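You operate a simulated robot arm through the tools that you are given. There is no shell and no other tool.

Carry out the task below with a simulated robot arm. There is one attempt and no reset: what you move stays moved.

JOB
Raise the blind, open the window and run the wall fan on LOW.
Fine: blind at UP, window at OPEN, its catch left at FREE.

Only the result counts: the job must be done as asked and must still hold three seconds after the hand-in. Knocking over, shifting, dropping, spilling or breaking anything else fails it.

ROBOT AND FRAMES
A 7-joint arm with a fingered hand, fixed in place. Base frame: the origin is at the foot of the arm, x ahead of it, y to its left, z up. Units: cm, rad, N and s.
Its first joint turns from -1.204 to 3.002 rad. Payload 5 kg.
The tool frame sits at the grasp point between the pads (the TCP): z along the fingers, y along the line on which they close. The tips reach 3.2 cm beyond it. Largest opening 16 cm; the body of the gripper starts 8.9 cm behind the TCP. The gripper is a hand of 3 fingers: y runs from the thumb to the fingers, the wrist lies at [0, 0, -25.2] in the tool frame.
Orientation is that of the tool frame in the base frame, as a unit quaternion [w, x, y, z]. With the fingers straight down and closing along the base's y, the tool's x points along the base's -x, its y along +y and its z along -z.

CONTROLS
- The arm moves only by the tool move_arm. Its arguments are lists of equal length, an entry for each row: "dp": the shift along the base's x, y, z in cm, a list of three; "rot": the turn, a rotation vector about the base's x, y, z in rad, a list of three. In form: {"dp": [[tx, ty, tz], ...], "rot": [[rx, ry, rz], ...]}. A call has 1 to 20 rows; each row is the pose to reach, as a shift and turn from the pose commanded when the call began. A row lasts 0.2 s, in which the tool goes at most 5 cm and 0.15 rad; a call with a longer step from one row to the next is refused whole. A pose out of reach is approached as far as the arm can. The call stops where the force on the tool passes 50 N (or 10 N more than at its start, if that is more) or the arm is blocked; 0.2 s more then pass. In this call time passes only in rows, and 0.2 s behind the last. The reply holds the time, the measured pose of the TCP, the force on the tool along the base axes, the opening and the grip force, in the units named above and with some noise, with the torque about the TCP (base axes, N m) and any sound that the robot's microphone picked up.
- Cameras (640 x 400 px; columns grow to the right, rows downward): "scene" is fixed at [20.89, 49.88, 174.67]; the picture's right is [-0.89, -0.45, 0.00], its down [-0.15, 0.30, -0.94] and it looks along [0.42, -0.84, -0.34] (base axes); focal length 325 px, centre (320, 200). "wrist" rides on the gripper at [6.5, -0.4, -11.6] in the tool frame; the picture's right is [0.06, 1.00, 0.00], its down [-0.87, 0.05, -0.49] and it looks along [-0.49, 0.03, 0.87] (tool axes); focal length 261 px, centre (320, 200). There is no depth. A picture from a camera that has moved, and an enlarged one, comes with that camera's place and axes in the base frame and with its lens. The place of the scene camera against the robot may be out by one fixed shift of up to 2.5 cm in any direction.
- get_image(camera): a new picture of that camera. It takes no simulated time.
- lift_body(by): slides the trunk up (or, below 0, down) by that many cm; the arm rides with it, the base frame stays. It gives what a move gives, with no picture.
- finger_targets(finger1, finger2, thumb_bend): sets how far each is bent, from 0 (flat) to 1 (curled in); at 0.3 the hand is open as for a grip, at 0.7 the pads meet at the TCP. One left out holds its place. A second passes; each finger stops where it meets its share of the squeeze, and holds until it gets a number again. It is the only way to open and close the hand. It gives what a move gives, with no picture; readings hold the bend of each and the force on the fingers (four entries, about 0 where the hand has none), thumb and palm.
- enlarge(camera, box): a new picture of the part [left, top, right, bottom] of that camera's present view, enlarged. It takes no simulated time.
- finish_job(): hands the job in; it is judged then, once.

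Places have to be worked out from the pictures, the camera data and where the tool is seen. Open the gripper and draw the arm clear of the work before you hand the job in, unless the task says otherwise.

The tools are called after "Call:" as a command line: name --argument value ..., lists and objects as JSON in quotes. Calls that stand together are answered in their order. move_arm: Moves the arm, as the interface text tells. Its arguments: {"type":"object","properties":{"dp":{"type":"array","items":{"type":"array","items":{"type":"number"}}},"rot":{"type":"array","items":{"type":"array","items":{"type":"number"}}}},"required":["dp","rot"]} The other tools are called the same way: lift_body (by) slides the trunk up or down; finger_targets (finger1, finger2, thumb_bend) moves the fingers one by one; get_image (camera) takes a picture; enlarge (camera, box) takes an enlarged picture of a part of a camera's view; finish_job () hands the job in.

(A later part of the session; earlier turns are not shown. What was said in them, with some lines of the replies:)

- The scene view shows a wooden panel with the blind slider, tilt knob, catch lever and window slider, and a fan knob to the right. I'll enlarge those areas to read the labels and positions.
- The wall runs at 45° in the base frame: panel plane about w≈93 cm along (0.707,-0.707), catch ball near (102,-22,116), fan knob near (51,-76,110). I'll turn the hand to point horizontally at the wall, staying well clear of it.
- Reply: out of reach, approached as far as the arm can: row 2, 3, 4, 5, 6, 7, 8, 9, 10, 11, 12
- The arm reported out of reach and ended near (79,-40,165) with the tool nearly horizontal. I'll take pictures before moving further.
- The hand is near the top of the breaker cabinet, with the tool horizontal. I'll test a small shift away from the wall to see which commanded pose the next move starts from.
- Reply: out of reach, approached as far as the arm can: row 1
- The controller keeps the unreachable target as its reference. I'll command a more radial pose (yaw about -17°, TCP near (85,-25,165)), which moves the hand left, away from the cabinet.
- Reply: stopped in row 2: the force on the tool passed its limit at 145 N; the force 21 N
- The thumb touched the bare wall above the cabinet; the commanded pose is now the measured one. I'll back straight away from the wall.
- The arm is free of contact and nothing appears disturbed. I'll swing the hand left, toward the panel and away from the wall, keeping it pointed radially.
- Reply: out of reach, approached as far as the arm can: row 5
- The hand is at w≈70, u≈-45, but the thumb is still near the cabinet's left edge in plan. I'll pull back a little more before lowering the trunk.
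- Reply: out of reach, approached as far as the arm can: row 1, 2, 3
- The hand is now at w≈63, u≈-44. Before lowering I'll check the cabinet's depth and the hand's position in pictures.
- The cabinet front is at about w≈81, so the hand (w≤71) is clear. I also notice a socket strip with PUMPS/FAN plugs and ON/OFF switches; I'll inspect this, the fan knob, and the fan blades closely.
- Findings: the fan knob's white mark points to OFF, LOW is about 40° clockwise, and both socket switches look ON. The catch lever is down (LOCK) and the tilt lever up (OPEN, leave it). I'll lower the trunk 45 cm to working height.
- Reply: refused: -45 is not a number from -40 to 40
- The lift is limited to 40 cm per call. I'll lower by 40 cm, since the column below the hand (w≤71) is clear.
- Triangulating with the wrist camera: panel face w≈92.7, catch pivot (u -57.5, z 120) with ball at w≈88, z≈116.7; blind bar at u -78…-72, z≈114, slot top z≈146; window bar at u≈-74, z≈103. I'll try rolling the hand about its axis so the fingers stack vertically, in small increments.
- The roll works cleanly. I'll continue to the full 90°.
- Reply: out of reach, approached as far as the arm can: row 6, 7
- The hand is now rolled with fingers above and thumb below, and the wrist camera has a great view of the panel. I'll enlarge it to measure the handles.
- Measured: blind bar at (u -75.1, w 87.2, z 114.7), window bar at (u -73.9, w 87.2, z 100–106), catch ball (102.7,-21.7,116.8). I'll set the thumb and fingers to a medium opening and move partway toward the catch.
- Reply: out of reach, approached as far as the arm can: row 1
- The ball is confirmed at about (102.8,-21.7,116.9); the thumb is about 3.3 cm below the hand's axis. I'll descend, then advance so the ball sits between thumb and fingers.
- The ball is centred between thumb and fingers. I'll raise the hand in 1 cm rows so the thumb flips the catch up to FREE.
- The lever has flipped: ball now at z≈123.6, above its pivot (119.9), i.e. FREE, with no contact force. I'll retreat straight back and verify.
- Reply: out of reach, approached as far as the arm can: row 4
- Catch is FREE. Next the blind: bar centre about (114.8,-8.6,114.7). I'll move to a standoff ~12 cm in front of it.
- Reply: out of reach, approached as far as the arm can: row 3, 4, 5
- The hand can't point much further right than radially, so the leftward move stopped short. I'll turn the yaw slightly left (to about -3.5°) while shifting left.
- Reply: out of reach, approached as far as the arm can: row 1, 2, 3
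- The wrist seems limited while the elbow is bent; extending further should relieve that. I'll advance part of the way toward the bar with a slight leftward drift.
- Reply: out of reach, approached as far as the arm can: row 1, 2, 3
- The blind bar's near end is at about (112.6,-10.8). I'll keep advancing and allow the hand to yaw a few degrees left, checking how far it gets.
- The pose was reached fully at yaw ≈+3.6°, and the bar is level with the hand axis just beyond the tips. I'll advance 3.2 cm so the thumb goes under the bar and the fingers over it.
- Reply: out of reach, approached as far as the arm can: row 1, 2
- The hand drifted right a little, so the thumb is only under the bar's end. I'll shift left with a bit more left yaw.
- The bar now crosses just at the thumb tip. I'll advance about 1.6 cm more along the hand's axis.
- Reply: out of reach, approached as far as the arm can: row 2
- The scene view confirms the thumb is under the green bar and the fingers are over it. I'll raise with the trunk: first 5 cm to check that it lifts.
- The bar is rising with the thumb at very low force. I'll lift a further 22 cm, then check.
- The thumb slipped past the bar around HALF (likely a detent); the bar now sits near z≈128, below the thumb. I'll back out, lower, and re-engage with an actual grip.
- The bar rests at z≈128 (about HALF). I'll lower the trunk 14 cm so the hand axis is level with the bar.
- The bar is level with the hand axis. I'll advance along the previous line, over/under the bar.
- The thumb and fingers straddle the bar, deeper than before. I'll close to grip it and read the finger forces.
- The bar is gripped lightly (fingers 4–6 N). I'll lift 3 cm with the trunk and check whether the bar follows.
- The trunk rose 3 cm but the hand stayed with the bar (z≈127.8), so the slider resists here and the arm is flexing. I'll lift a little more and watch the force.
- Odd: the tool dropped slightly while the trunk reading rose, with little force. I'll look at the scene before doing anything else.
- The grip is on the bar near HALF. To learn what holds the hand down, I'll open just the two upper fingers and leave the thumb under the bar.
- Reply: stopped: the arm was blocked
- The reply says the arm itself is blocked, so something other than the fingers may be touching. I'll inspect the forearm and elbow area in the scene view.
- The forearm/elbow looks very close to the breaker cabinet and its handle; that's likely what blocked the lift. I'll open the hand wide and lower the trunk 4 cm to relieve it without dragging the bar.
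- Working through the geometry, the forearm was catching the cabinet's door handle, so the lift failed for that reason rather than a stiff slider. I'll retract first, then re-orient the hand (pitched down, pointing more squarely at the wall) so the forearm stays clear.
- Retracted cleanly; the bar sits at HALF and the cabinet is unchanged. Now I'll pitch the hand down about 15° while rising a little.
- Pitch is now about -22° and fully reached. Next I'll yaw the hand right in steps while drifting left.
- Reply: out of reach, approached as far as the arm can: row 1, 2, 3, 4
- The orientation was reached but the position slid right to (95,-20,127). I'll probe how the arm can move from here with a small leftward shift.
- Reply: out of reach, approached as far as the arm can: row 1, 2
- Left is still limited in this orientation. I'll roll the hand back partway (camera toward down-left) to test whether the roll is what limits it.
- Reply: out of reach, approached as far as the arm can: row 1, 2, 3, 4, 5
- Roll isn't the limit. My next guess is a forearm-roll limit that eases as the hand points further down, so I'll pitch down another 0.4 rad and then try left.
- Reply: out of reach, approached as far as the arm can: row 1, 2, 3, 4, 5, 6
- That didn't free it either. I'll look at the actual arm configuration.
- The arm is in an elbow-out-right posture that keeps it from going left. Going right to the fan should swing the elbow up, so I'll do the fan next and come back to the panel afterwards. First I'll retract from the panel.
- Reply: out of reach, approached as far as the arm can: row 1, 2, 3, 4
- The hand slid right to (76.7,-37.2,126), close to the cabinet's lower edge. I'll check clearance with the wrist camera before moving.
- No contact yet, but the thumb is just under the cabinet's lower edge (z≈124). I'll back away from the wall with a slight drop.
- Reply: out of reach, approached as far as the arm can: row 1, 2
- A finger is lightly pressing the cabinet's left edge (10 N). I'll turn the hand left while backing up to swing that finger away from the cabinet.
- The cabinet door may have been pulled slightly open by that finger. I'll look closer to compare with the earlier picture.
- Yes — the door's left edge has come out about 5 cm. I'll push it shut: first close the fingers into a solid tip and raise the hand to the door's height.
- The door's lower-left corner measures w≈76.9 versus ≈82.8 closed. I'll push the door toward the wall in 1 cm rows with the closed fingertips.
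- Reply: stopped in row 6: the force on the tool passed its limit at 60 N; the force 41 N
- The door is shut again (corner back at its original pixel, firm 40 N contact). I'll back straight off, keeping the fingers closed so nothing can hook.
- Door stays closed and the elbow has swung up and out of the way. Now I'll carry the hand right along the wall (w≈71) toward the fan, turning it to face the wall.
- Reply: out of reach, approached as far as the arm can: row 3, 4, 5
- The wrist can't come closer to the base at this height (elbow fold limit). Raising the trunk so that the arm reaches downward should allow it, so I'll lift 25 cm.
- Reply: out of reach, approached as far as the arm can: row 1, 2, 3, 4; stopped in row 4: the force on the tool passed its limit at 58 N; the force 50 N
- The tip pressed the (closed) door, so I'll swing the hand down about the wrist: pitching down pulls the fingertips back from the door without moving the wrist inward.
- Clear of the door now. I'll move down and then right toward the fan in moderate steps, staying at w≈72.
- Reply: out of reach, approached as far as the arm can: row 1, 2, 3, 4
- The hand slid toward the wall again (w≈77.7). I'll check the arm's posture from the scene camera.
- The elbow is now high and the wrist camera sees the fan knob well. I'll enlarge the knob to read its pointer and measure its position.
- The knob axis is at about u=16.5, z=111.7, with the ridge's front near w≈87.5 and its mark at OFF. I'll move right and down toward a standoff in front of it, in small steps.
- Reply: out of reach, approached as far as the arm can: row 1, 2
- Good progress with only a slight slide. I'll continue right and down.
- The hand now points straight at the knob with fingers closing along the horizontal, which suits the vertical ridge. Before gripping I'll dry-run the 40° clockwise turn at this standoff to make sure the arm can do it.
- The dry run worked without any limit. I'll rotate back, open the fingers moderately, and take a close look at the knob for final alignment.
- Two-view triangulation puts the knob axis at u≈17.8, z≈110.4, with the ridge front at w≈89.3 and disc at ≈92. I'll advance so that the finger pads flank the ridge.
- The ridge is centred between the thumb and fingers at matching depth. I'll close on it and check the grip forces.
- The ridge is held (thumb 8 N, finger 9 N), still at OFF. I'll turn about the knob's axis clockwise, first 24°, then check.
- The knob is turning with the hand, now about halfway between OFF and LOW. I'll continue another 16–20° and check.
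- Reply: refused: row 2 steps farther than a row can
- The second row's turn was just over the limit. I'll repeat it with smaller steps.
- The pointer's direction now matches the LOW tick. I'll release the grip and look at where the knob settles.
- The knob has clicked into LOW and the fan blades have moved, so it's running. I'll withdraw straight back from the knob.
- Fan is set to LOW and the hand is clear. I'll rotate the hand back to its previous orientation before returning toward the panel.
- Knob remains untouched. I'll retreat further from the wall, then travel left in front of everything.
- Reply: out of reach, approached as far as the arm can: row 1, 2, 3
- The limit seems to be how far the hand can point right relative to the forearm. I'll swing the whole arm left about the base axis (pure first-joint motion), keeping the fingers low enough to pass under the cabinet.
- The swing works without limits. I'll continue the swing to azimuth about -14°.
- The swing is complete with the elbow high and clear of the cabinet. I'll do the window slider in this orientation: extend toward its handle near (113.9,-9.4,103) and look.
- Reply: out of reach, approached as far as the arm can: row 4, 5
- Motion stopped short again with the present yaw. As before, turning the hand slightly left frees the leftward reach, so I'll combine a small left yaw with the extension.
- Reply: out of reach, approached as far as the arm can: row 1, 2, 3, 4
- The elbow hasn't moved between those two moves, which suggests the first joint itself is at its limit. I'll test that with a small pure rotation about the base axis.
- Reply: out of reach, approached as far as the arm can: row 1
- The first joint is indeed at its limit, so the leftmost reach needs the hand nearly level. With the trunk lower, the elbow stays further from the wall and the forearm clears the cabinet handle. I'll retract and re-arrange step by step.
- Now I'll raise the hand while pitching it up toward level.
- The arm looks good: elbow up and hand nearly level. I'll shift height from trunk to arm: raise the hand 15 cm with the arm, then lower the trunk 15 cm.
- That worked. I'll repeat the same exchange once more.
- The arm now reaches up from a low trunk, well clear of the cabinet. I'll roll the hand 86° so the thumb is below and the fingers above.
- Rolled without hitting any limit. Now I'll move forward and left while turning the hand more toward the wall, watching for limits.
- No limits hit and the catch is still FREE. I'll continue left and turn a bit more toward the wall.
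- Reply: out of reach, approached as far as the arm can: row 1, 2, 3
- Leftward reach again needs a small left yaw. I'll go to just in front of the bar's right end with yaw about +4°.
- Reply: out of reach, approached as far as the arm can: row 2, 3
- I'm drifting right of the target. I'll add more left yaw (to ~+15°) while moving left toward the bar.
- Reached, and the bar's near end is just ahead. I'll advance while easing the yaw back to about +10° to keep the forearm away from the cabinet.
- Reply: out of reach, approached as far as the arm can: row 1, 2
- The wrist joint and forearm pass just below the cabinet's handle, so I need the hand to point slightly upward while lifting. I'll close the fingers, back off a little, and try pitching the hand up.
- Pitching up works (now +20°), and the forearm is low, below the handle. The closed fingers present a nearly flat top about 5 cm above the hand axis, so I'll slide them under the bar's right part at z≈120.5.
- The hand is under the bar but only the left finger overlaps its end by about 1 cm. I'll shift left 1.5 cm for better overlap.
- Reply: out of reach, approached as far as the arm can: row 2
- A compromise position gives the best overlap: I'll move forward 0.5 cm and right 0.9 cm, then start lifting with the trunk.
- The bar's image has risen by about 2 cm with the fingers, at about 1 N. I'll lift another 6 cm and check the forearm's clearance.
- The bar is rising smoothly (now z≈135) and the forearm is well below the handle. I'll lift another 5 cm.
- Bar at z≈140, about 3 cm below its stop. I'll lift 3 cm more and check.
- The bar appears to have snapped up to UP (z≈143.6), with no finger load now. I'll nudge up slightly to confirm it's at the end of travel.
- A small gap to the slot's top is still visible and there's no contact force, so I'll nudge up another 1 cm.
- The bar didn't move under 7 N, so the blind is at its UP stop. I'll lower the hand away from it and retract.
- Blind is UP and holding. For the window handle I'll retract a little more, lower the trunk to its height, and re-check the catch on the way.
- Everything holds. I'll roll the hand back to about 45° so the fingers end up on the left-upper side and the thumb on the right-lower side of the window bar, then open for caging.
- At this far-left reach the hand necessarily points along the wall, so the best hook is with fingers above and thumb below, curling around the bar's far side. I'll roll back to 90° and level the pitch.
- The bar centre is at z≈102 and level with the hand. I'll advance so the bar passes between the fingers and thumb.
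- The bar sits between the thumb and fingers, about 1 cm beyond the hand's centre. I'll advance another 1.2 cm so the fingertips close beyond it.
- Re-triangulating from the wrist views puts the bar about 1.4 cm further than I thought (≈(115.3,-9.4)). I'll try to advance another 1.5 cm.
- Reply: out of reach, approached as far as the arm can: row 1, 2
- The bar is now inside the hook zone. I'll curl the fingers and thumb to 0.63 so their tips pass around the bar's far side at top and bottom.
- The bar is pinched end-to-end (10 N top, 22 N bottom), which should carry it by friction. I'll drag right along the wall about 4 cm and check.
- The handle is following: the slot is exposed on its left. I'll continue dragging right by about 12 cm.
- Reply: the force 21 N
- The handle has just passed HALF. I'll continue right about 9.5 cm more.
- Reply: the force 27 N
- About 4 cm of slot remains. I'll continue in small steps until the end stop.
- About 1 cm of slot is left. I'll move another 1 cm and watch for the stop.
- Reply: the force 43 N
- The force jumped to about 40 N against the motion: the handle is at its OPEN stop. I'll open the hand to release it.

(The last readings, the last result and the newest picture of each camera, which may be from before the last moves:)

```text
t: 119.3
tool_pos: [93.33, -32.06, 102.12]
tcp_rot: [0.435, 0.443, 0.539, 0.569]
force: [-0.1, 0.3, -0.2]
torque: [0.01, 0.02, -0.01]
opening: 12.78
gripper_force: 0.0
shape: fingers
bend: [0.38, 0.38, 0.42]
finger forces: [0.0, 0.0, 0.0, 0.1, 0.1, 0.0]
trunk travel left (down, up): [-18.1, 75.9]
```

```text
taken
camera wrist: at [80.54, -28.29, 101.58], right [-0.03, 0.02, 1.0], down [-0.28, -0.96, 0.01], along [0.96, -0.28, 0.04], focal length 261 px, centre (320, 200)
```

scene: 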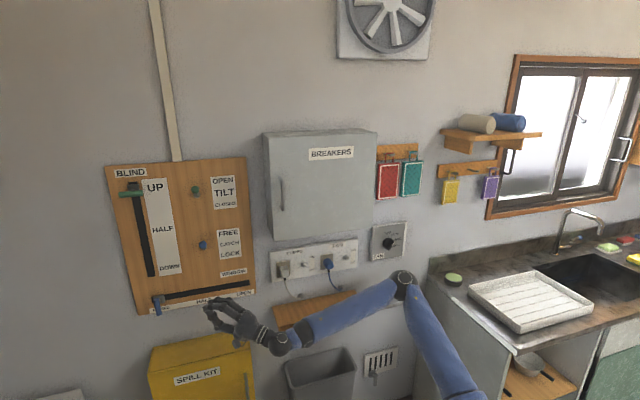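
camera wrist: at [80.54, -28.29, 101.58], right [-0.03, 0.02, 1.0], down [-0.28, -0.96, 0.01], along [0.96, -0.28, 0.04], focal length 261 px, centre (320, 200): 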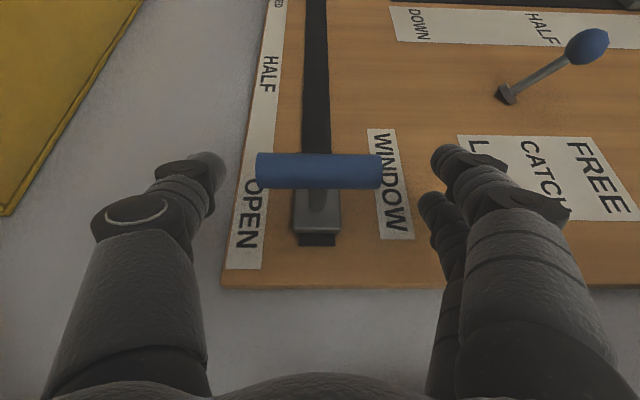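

The handle stays at OPEN and the catch ball is still up at FREE. I'll withdraw the hand from the handle and look at the whole scene.

Call:
move_arm --dp '[[-3, 0, 0], [-6, 0, 0], [-9, 0, 0], [-12, 0, 0]]' --rot '[[0, 0, 0], [0, 0, 0], [0, 0, 0], [0, 0, 0]]'

Call:
get_image --camera "scene"

Call:
enlarge --camera "scene" --box '[100, 150, 270, 320]'

Call:
enlarge --camera "scene" --box '[255, 120, 425, 280]'

```text
t: 120.3
tool_pos: [81.32, -31.84, 101.65]
tcp_rot: [0.433, 0.444, 0.54, 0.569]
force: [-0.4, 1.1, -0.2]
torque: [0.04, -0.03, -0.02]
opening: 12.73
gripper_force: 0.0
shape: fingers
bend: [0.38, 0.38, 0.42]
finger forces: [0.1, 0.0, 0.0, 0.0, 0.0, 0.0]
trunk travel left (down, up): [-18.1, 75.9]
```

```text
taken
```

scene: 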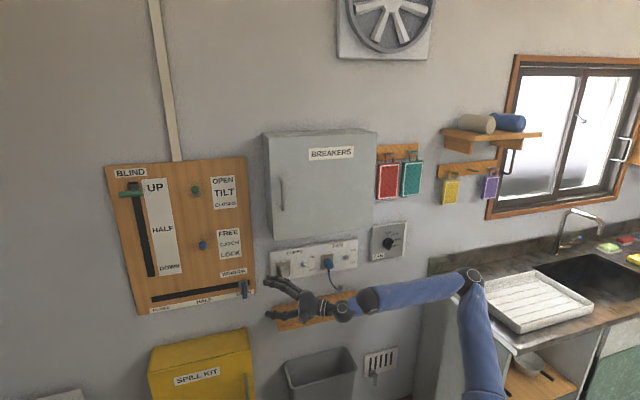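

```text
2.35 times, centred on (185, 235) of scene
camera zoom: at [20.89, 49.88, 174.67], right [-0.89, -0.45, 0.0], down [-0.15, 0.3, -0.94], along [0.42, -0.84, -0.34], focal length 766 px, centre (638, 118)
```

zoom: 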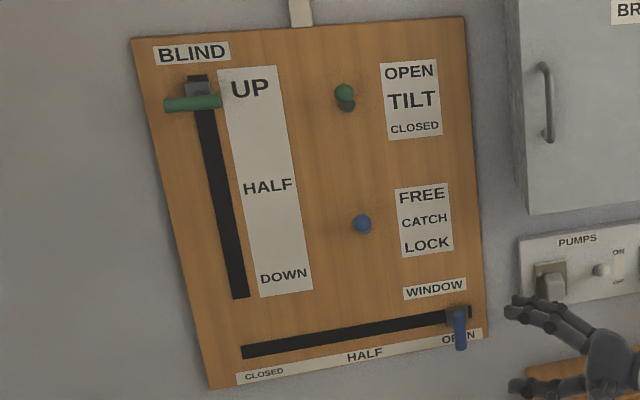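

```text
2.50 times, centred on (340, 200) of scene
camera zoom: at [20.89, 49.88, 174.67], right [-0.89, -0.45, 0.0], down [-0.15, 0.3, -0.94], along [0.42, -0.84, -0.34], focal length 814 px, centre (270, 200)
```

zoom: 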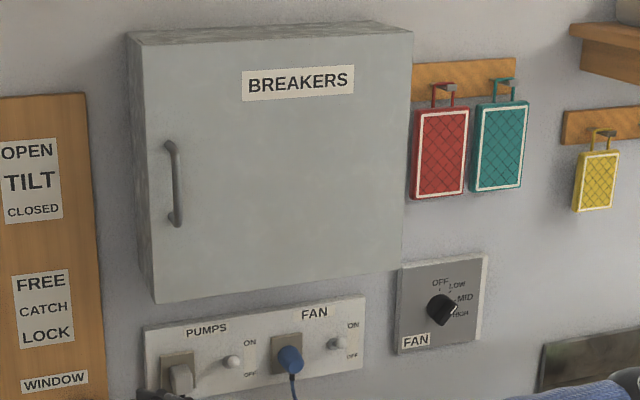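

Blind UP, window OPEN, catch FREE, door closed. I'll check the fan knob, switches and plugs in close-up.

Call:
enlarge --camera "scene" --box '[370, 222, 410, 262]'

Call:
enlarge --camera "scene" --box '[255, 230, 375, 335]'

Call:
get_image --camera "wrist"

```text
10.00 times, centred on (390, 242) of scene
camera zoom: at [20.89, 49.88, 174.67], right [-0.89, -0.45, 0.0], down [-0.15, 0.3, -0.94], along [0.42, -0.84, -0.34], focal length 3254 px, centre (-380, -220)
```

zoom: 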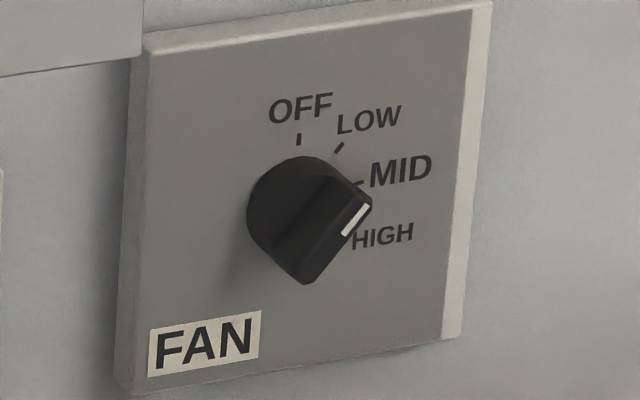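

```text
3.81 times, centred on (315, 282) of scene
camera zoom: at [20.89, 49.88, 174.67], right [-0.89, -0.45, 0.0], down [-0.15, 0.3, -0.94], along [0.42, -0.84, -0.34], focal length 1240 px, centre (339, -114)
```

zoom: 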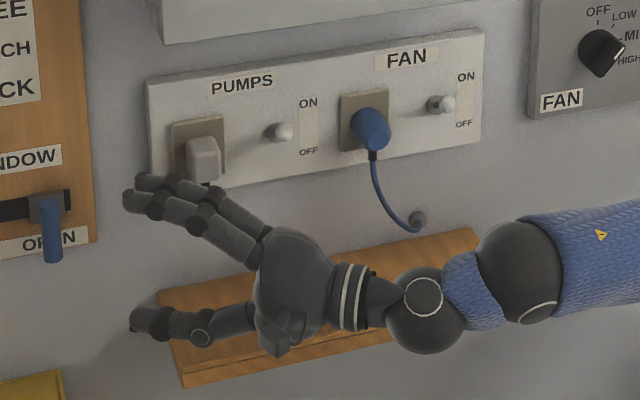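

```text
taken
camera wrist: at [68.64, -28.07, 101.15], right [-0.03, 0.02, 1.0], down [-0.28, -0.96, 0.01], along [0.96, -0.28, 0.03], focal length 261 px, centre (320, 200)
```

wrist: 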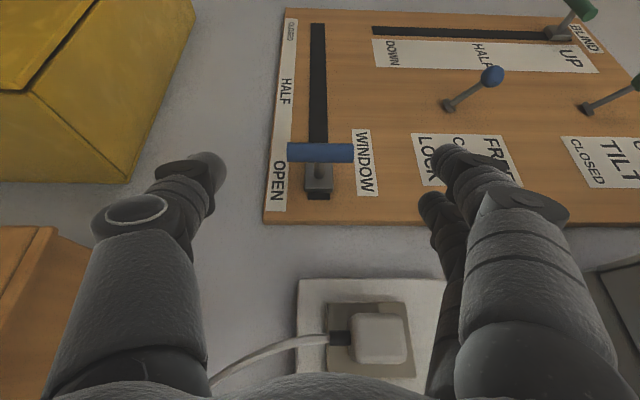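

The knob points at LOW and switches/plugs are as before. I'll draw the arm clear of the wall in small steps.

Call:
move_arm --dp '[[-3, 1, 1], [-6, 2, 2]]' --rot '[[0, 0, 0], [0, 0, 0]]'

```text
t: 120.9
tool_pos: [75.33, -30.05, 104.0]
tcp_rot: [0.434, 0.443, 0.538, 0.57]
force: [-0.1, 0.4, -0.8]
torque: [0.03, 0.01, 0.0]
opening: 12.77
gripper_force: 0.1
shape: fingers
bend: [0.38, 0.38, 0.42]
finger forces: [0.1, 0.1, 0.1, 0.1, 0.0, 0.1]
trunk travel left (down, up): [-18.1, 75.9]
```

Clear movement. I'll continue backing away a bit more.

Call:
move_arm --dp '[[-3, 1.5, 1], [-6, 3, 2], [-9, 4.5, 3]]' --rot '[[0, 0, 0], [0, 0, 0], [0, 0, 0]]'

Call:
get_image --camera "scene"

Call:
enlarge --camera "scene" --box '[325, 0, 445, 70]'

```text
t: 121.7
tool_pos: [66.31, -25.31, 107.0]
tcp_rot: [0.434, 0.443, 0.539, 0.57]
force: [0.0, -0.2, -0.3]
torque: [-0.03, -0.01, -0.01]
opening: 12.75
gripper_force: 0.0
shape: fingers
bend: [0.38, 0.38, 0.42]
finger forces: [0.1, 0.0, 0.0, 0.0, 0.0, 0.0]
trunk travel left (down, up): [-18.1, 75.9]
```

```text
taken
```

scene: 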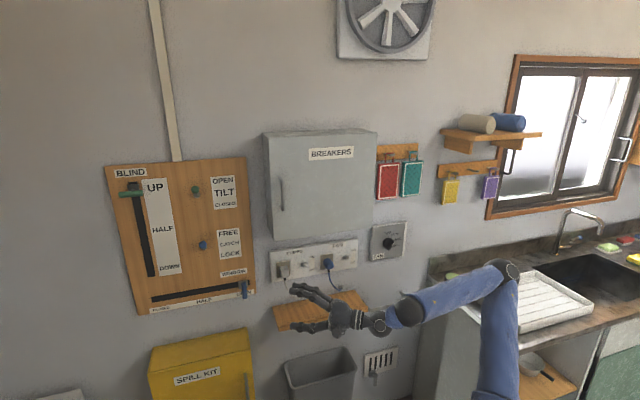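

```text
5.33 times, centred on (385, 35) of scene
camera zoom: at [20.89, 49.88, 174.67], right [-0.89, -0.45, 0.0], down [-0.15, 0.3, -0.94], along [0.42, -0.84, -0.34], focal length 1736 px, centre (-27, 1080)
```

zoom: 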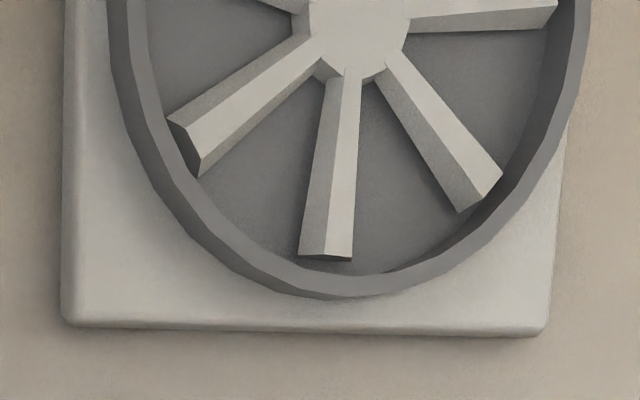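

The fan keeps turning (blade angle changed) and all panel settings hold. A last check of the counter area near the elbow before handing in.

Call:
enlarge --camera "scene" --box '[420, 210, 640, 400]'

Call:
enlarge --camera "scene" --box '[100, 150, 270, 320]'

```text
2.11 times, centred on (530, 305) of scene
camera zoom: at [20.89, 49.88, 174.67], right [-0.89, -0.45, 0.0], down [-0.15, 0.3, -0.94], along [0.42, -0.84, -0.34], focal length 685 px, centre (-122, -21)
```

zoom: 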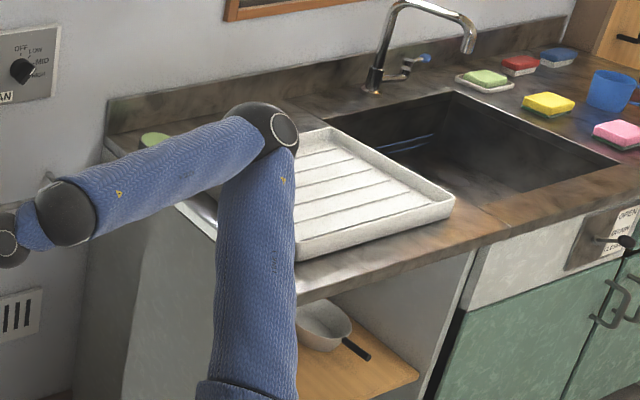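

```text
2.35 times, centred on (185, 235) of scene
camera zoom: at [20.89, 49.88, 174.67], right [-0.89, -0.45, 0.0], down [-0.15, 0.3, -0.94], along [0.42, -0.84, -0.34], focal length 766 px, centre (638, 118)
```

zoom: 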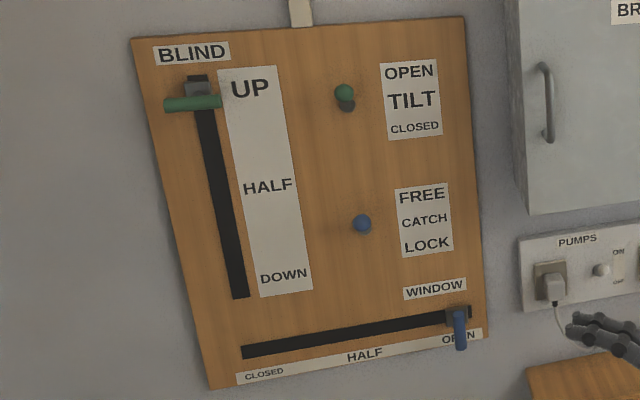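

Everything is in place: blind UP, window OPEN, catch FREE, fan on LOW, cabinet closed, hand open and arm clear. I'm handing in the job.

Call:
finish_job

```text
The job is handed in.
```

The job is handed in, and the last pictures before hand-in showed everything as asked:

- **Blind:** at UP. It did not move any further under a light push.
- **Catch:** left at FREE.
- **Window:** at OPEN, pushed to its end stop.
- **Fan:** on LOW. The blades had moved between pictures, so it is running.

I did disturb one thing along the way. A finger caught the edge of the breaker cabinet door and pulled it about 5 cm open. I pushed it shut straight away, and it lines up with its original position in the pictures. Early on, before the arm reached any of the controls, the thumb also hit the bare wall hard, at about 145 N, with no visible damage.

I saw nothing else moved; the tilt lever, plugs and switches are where they started. The hand is open and the arm is clear of the wall.
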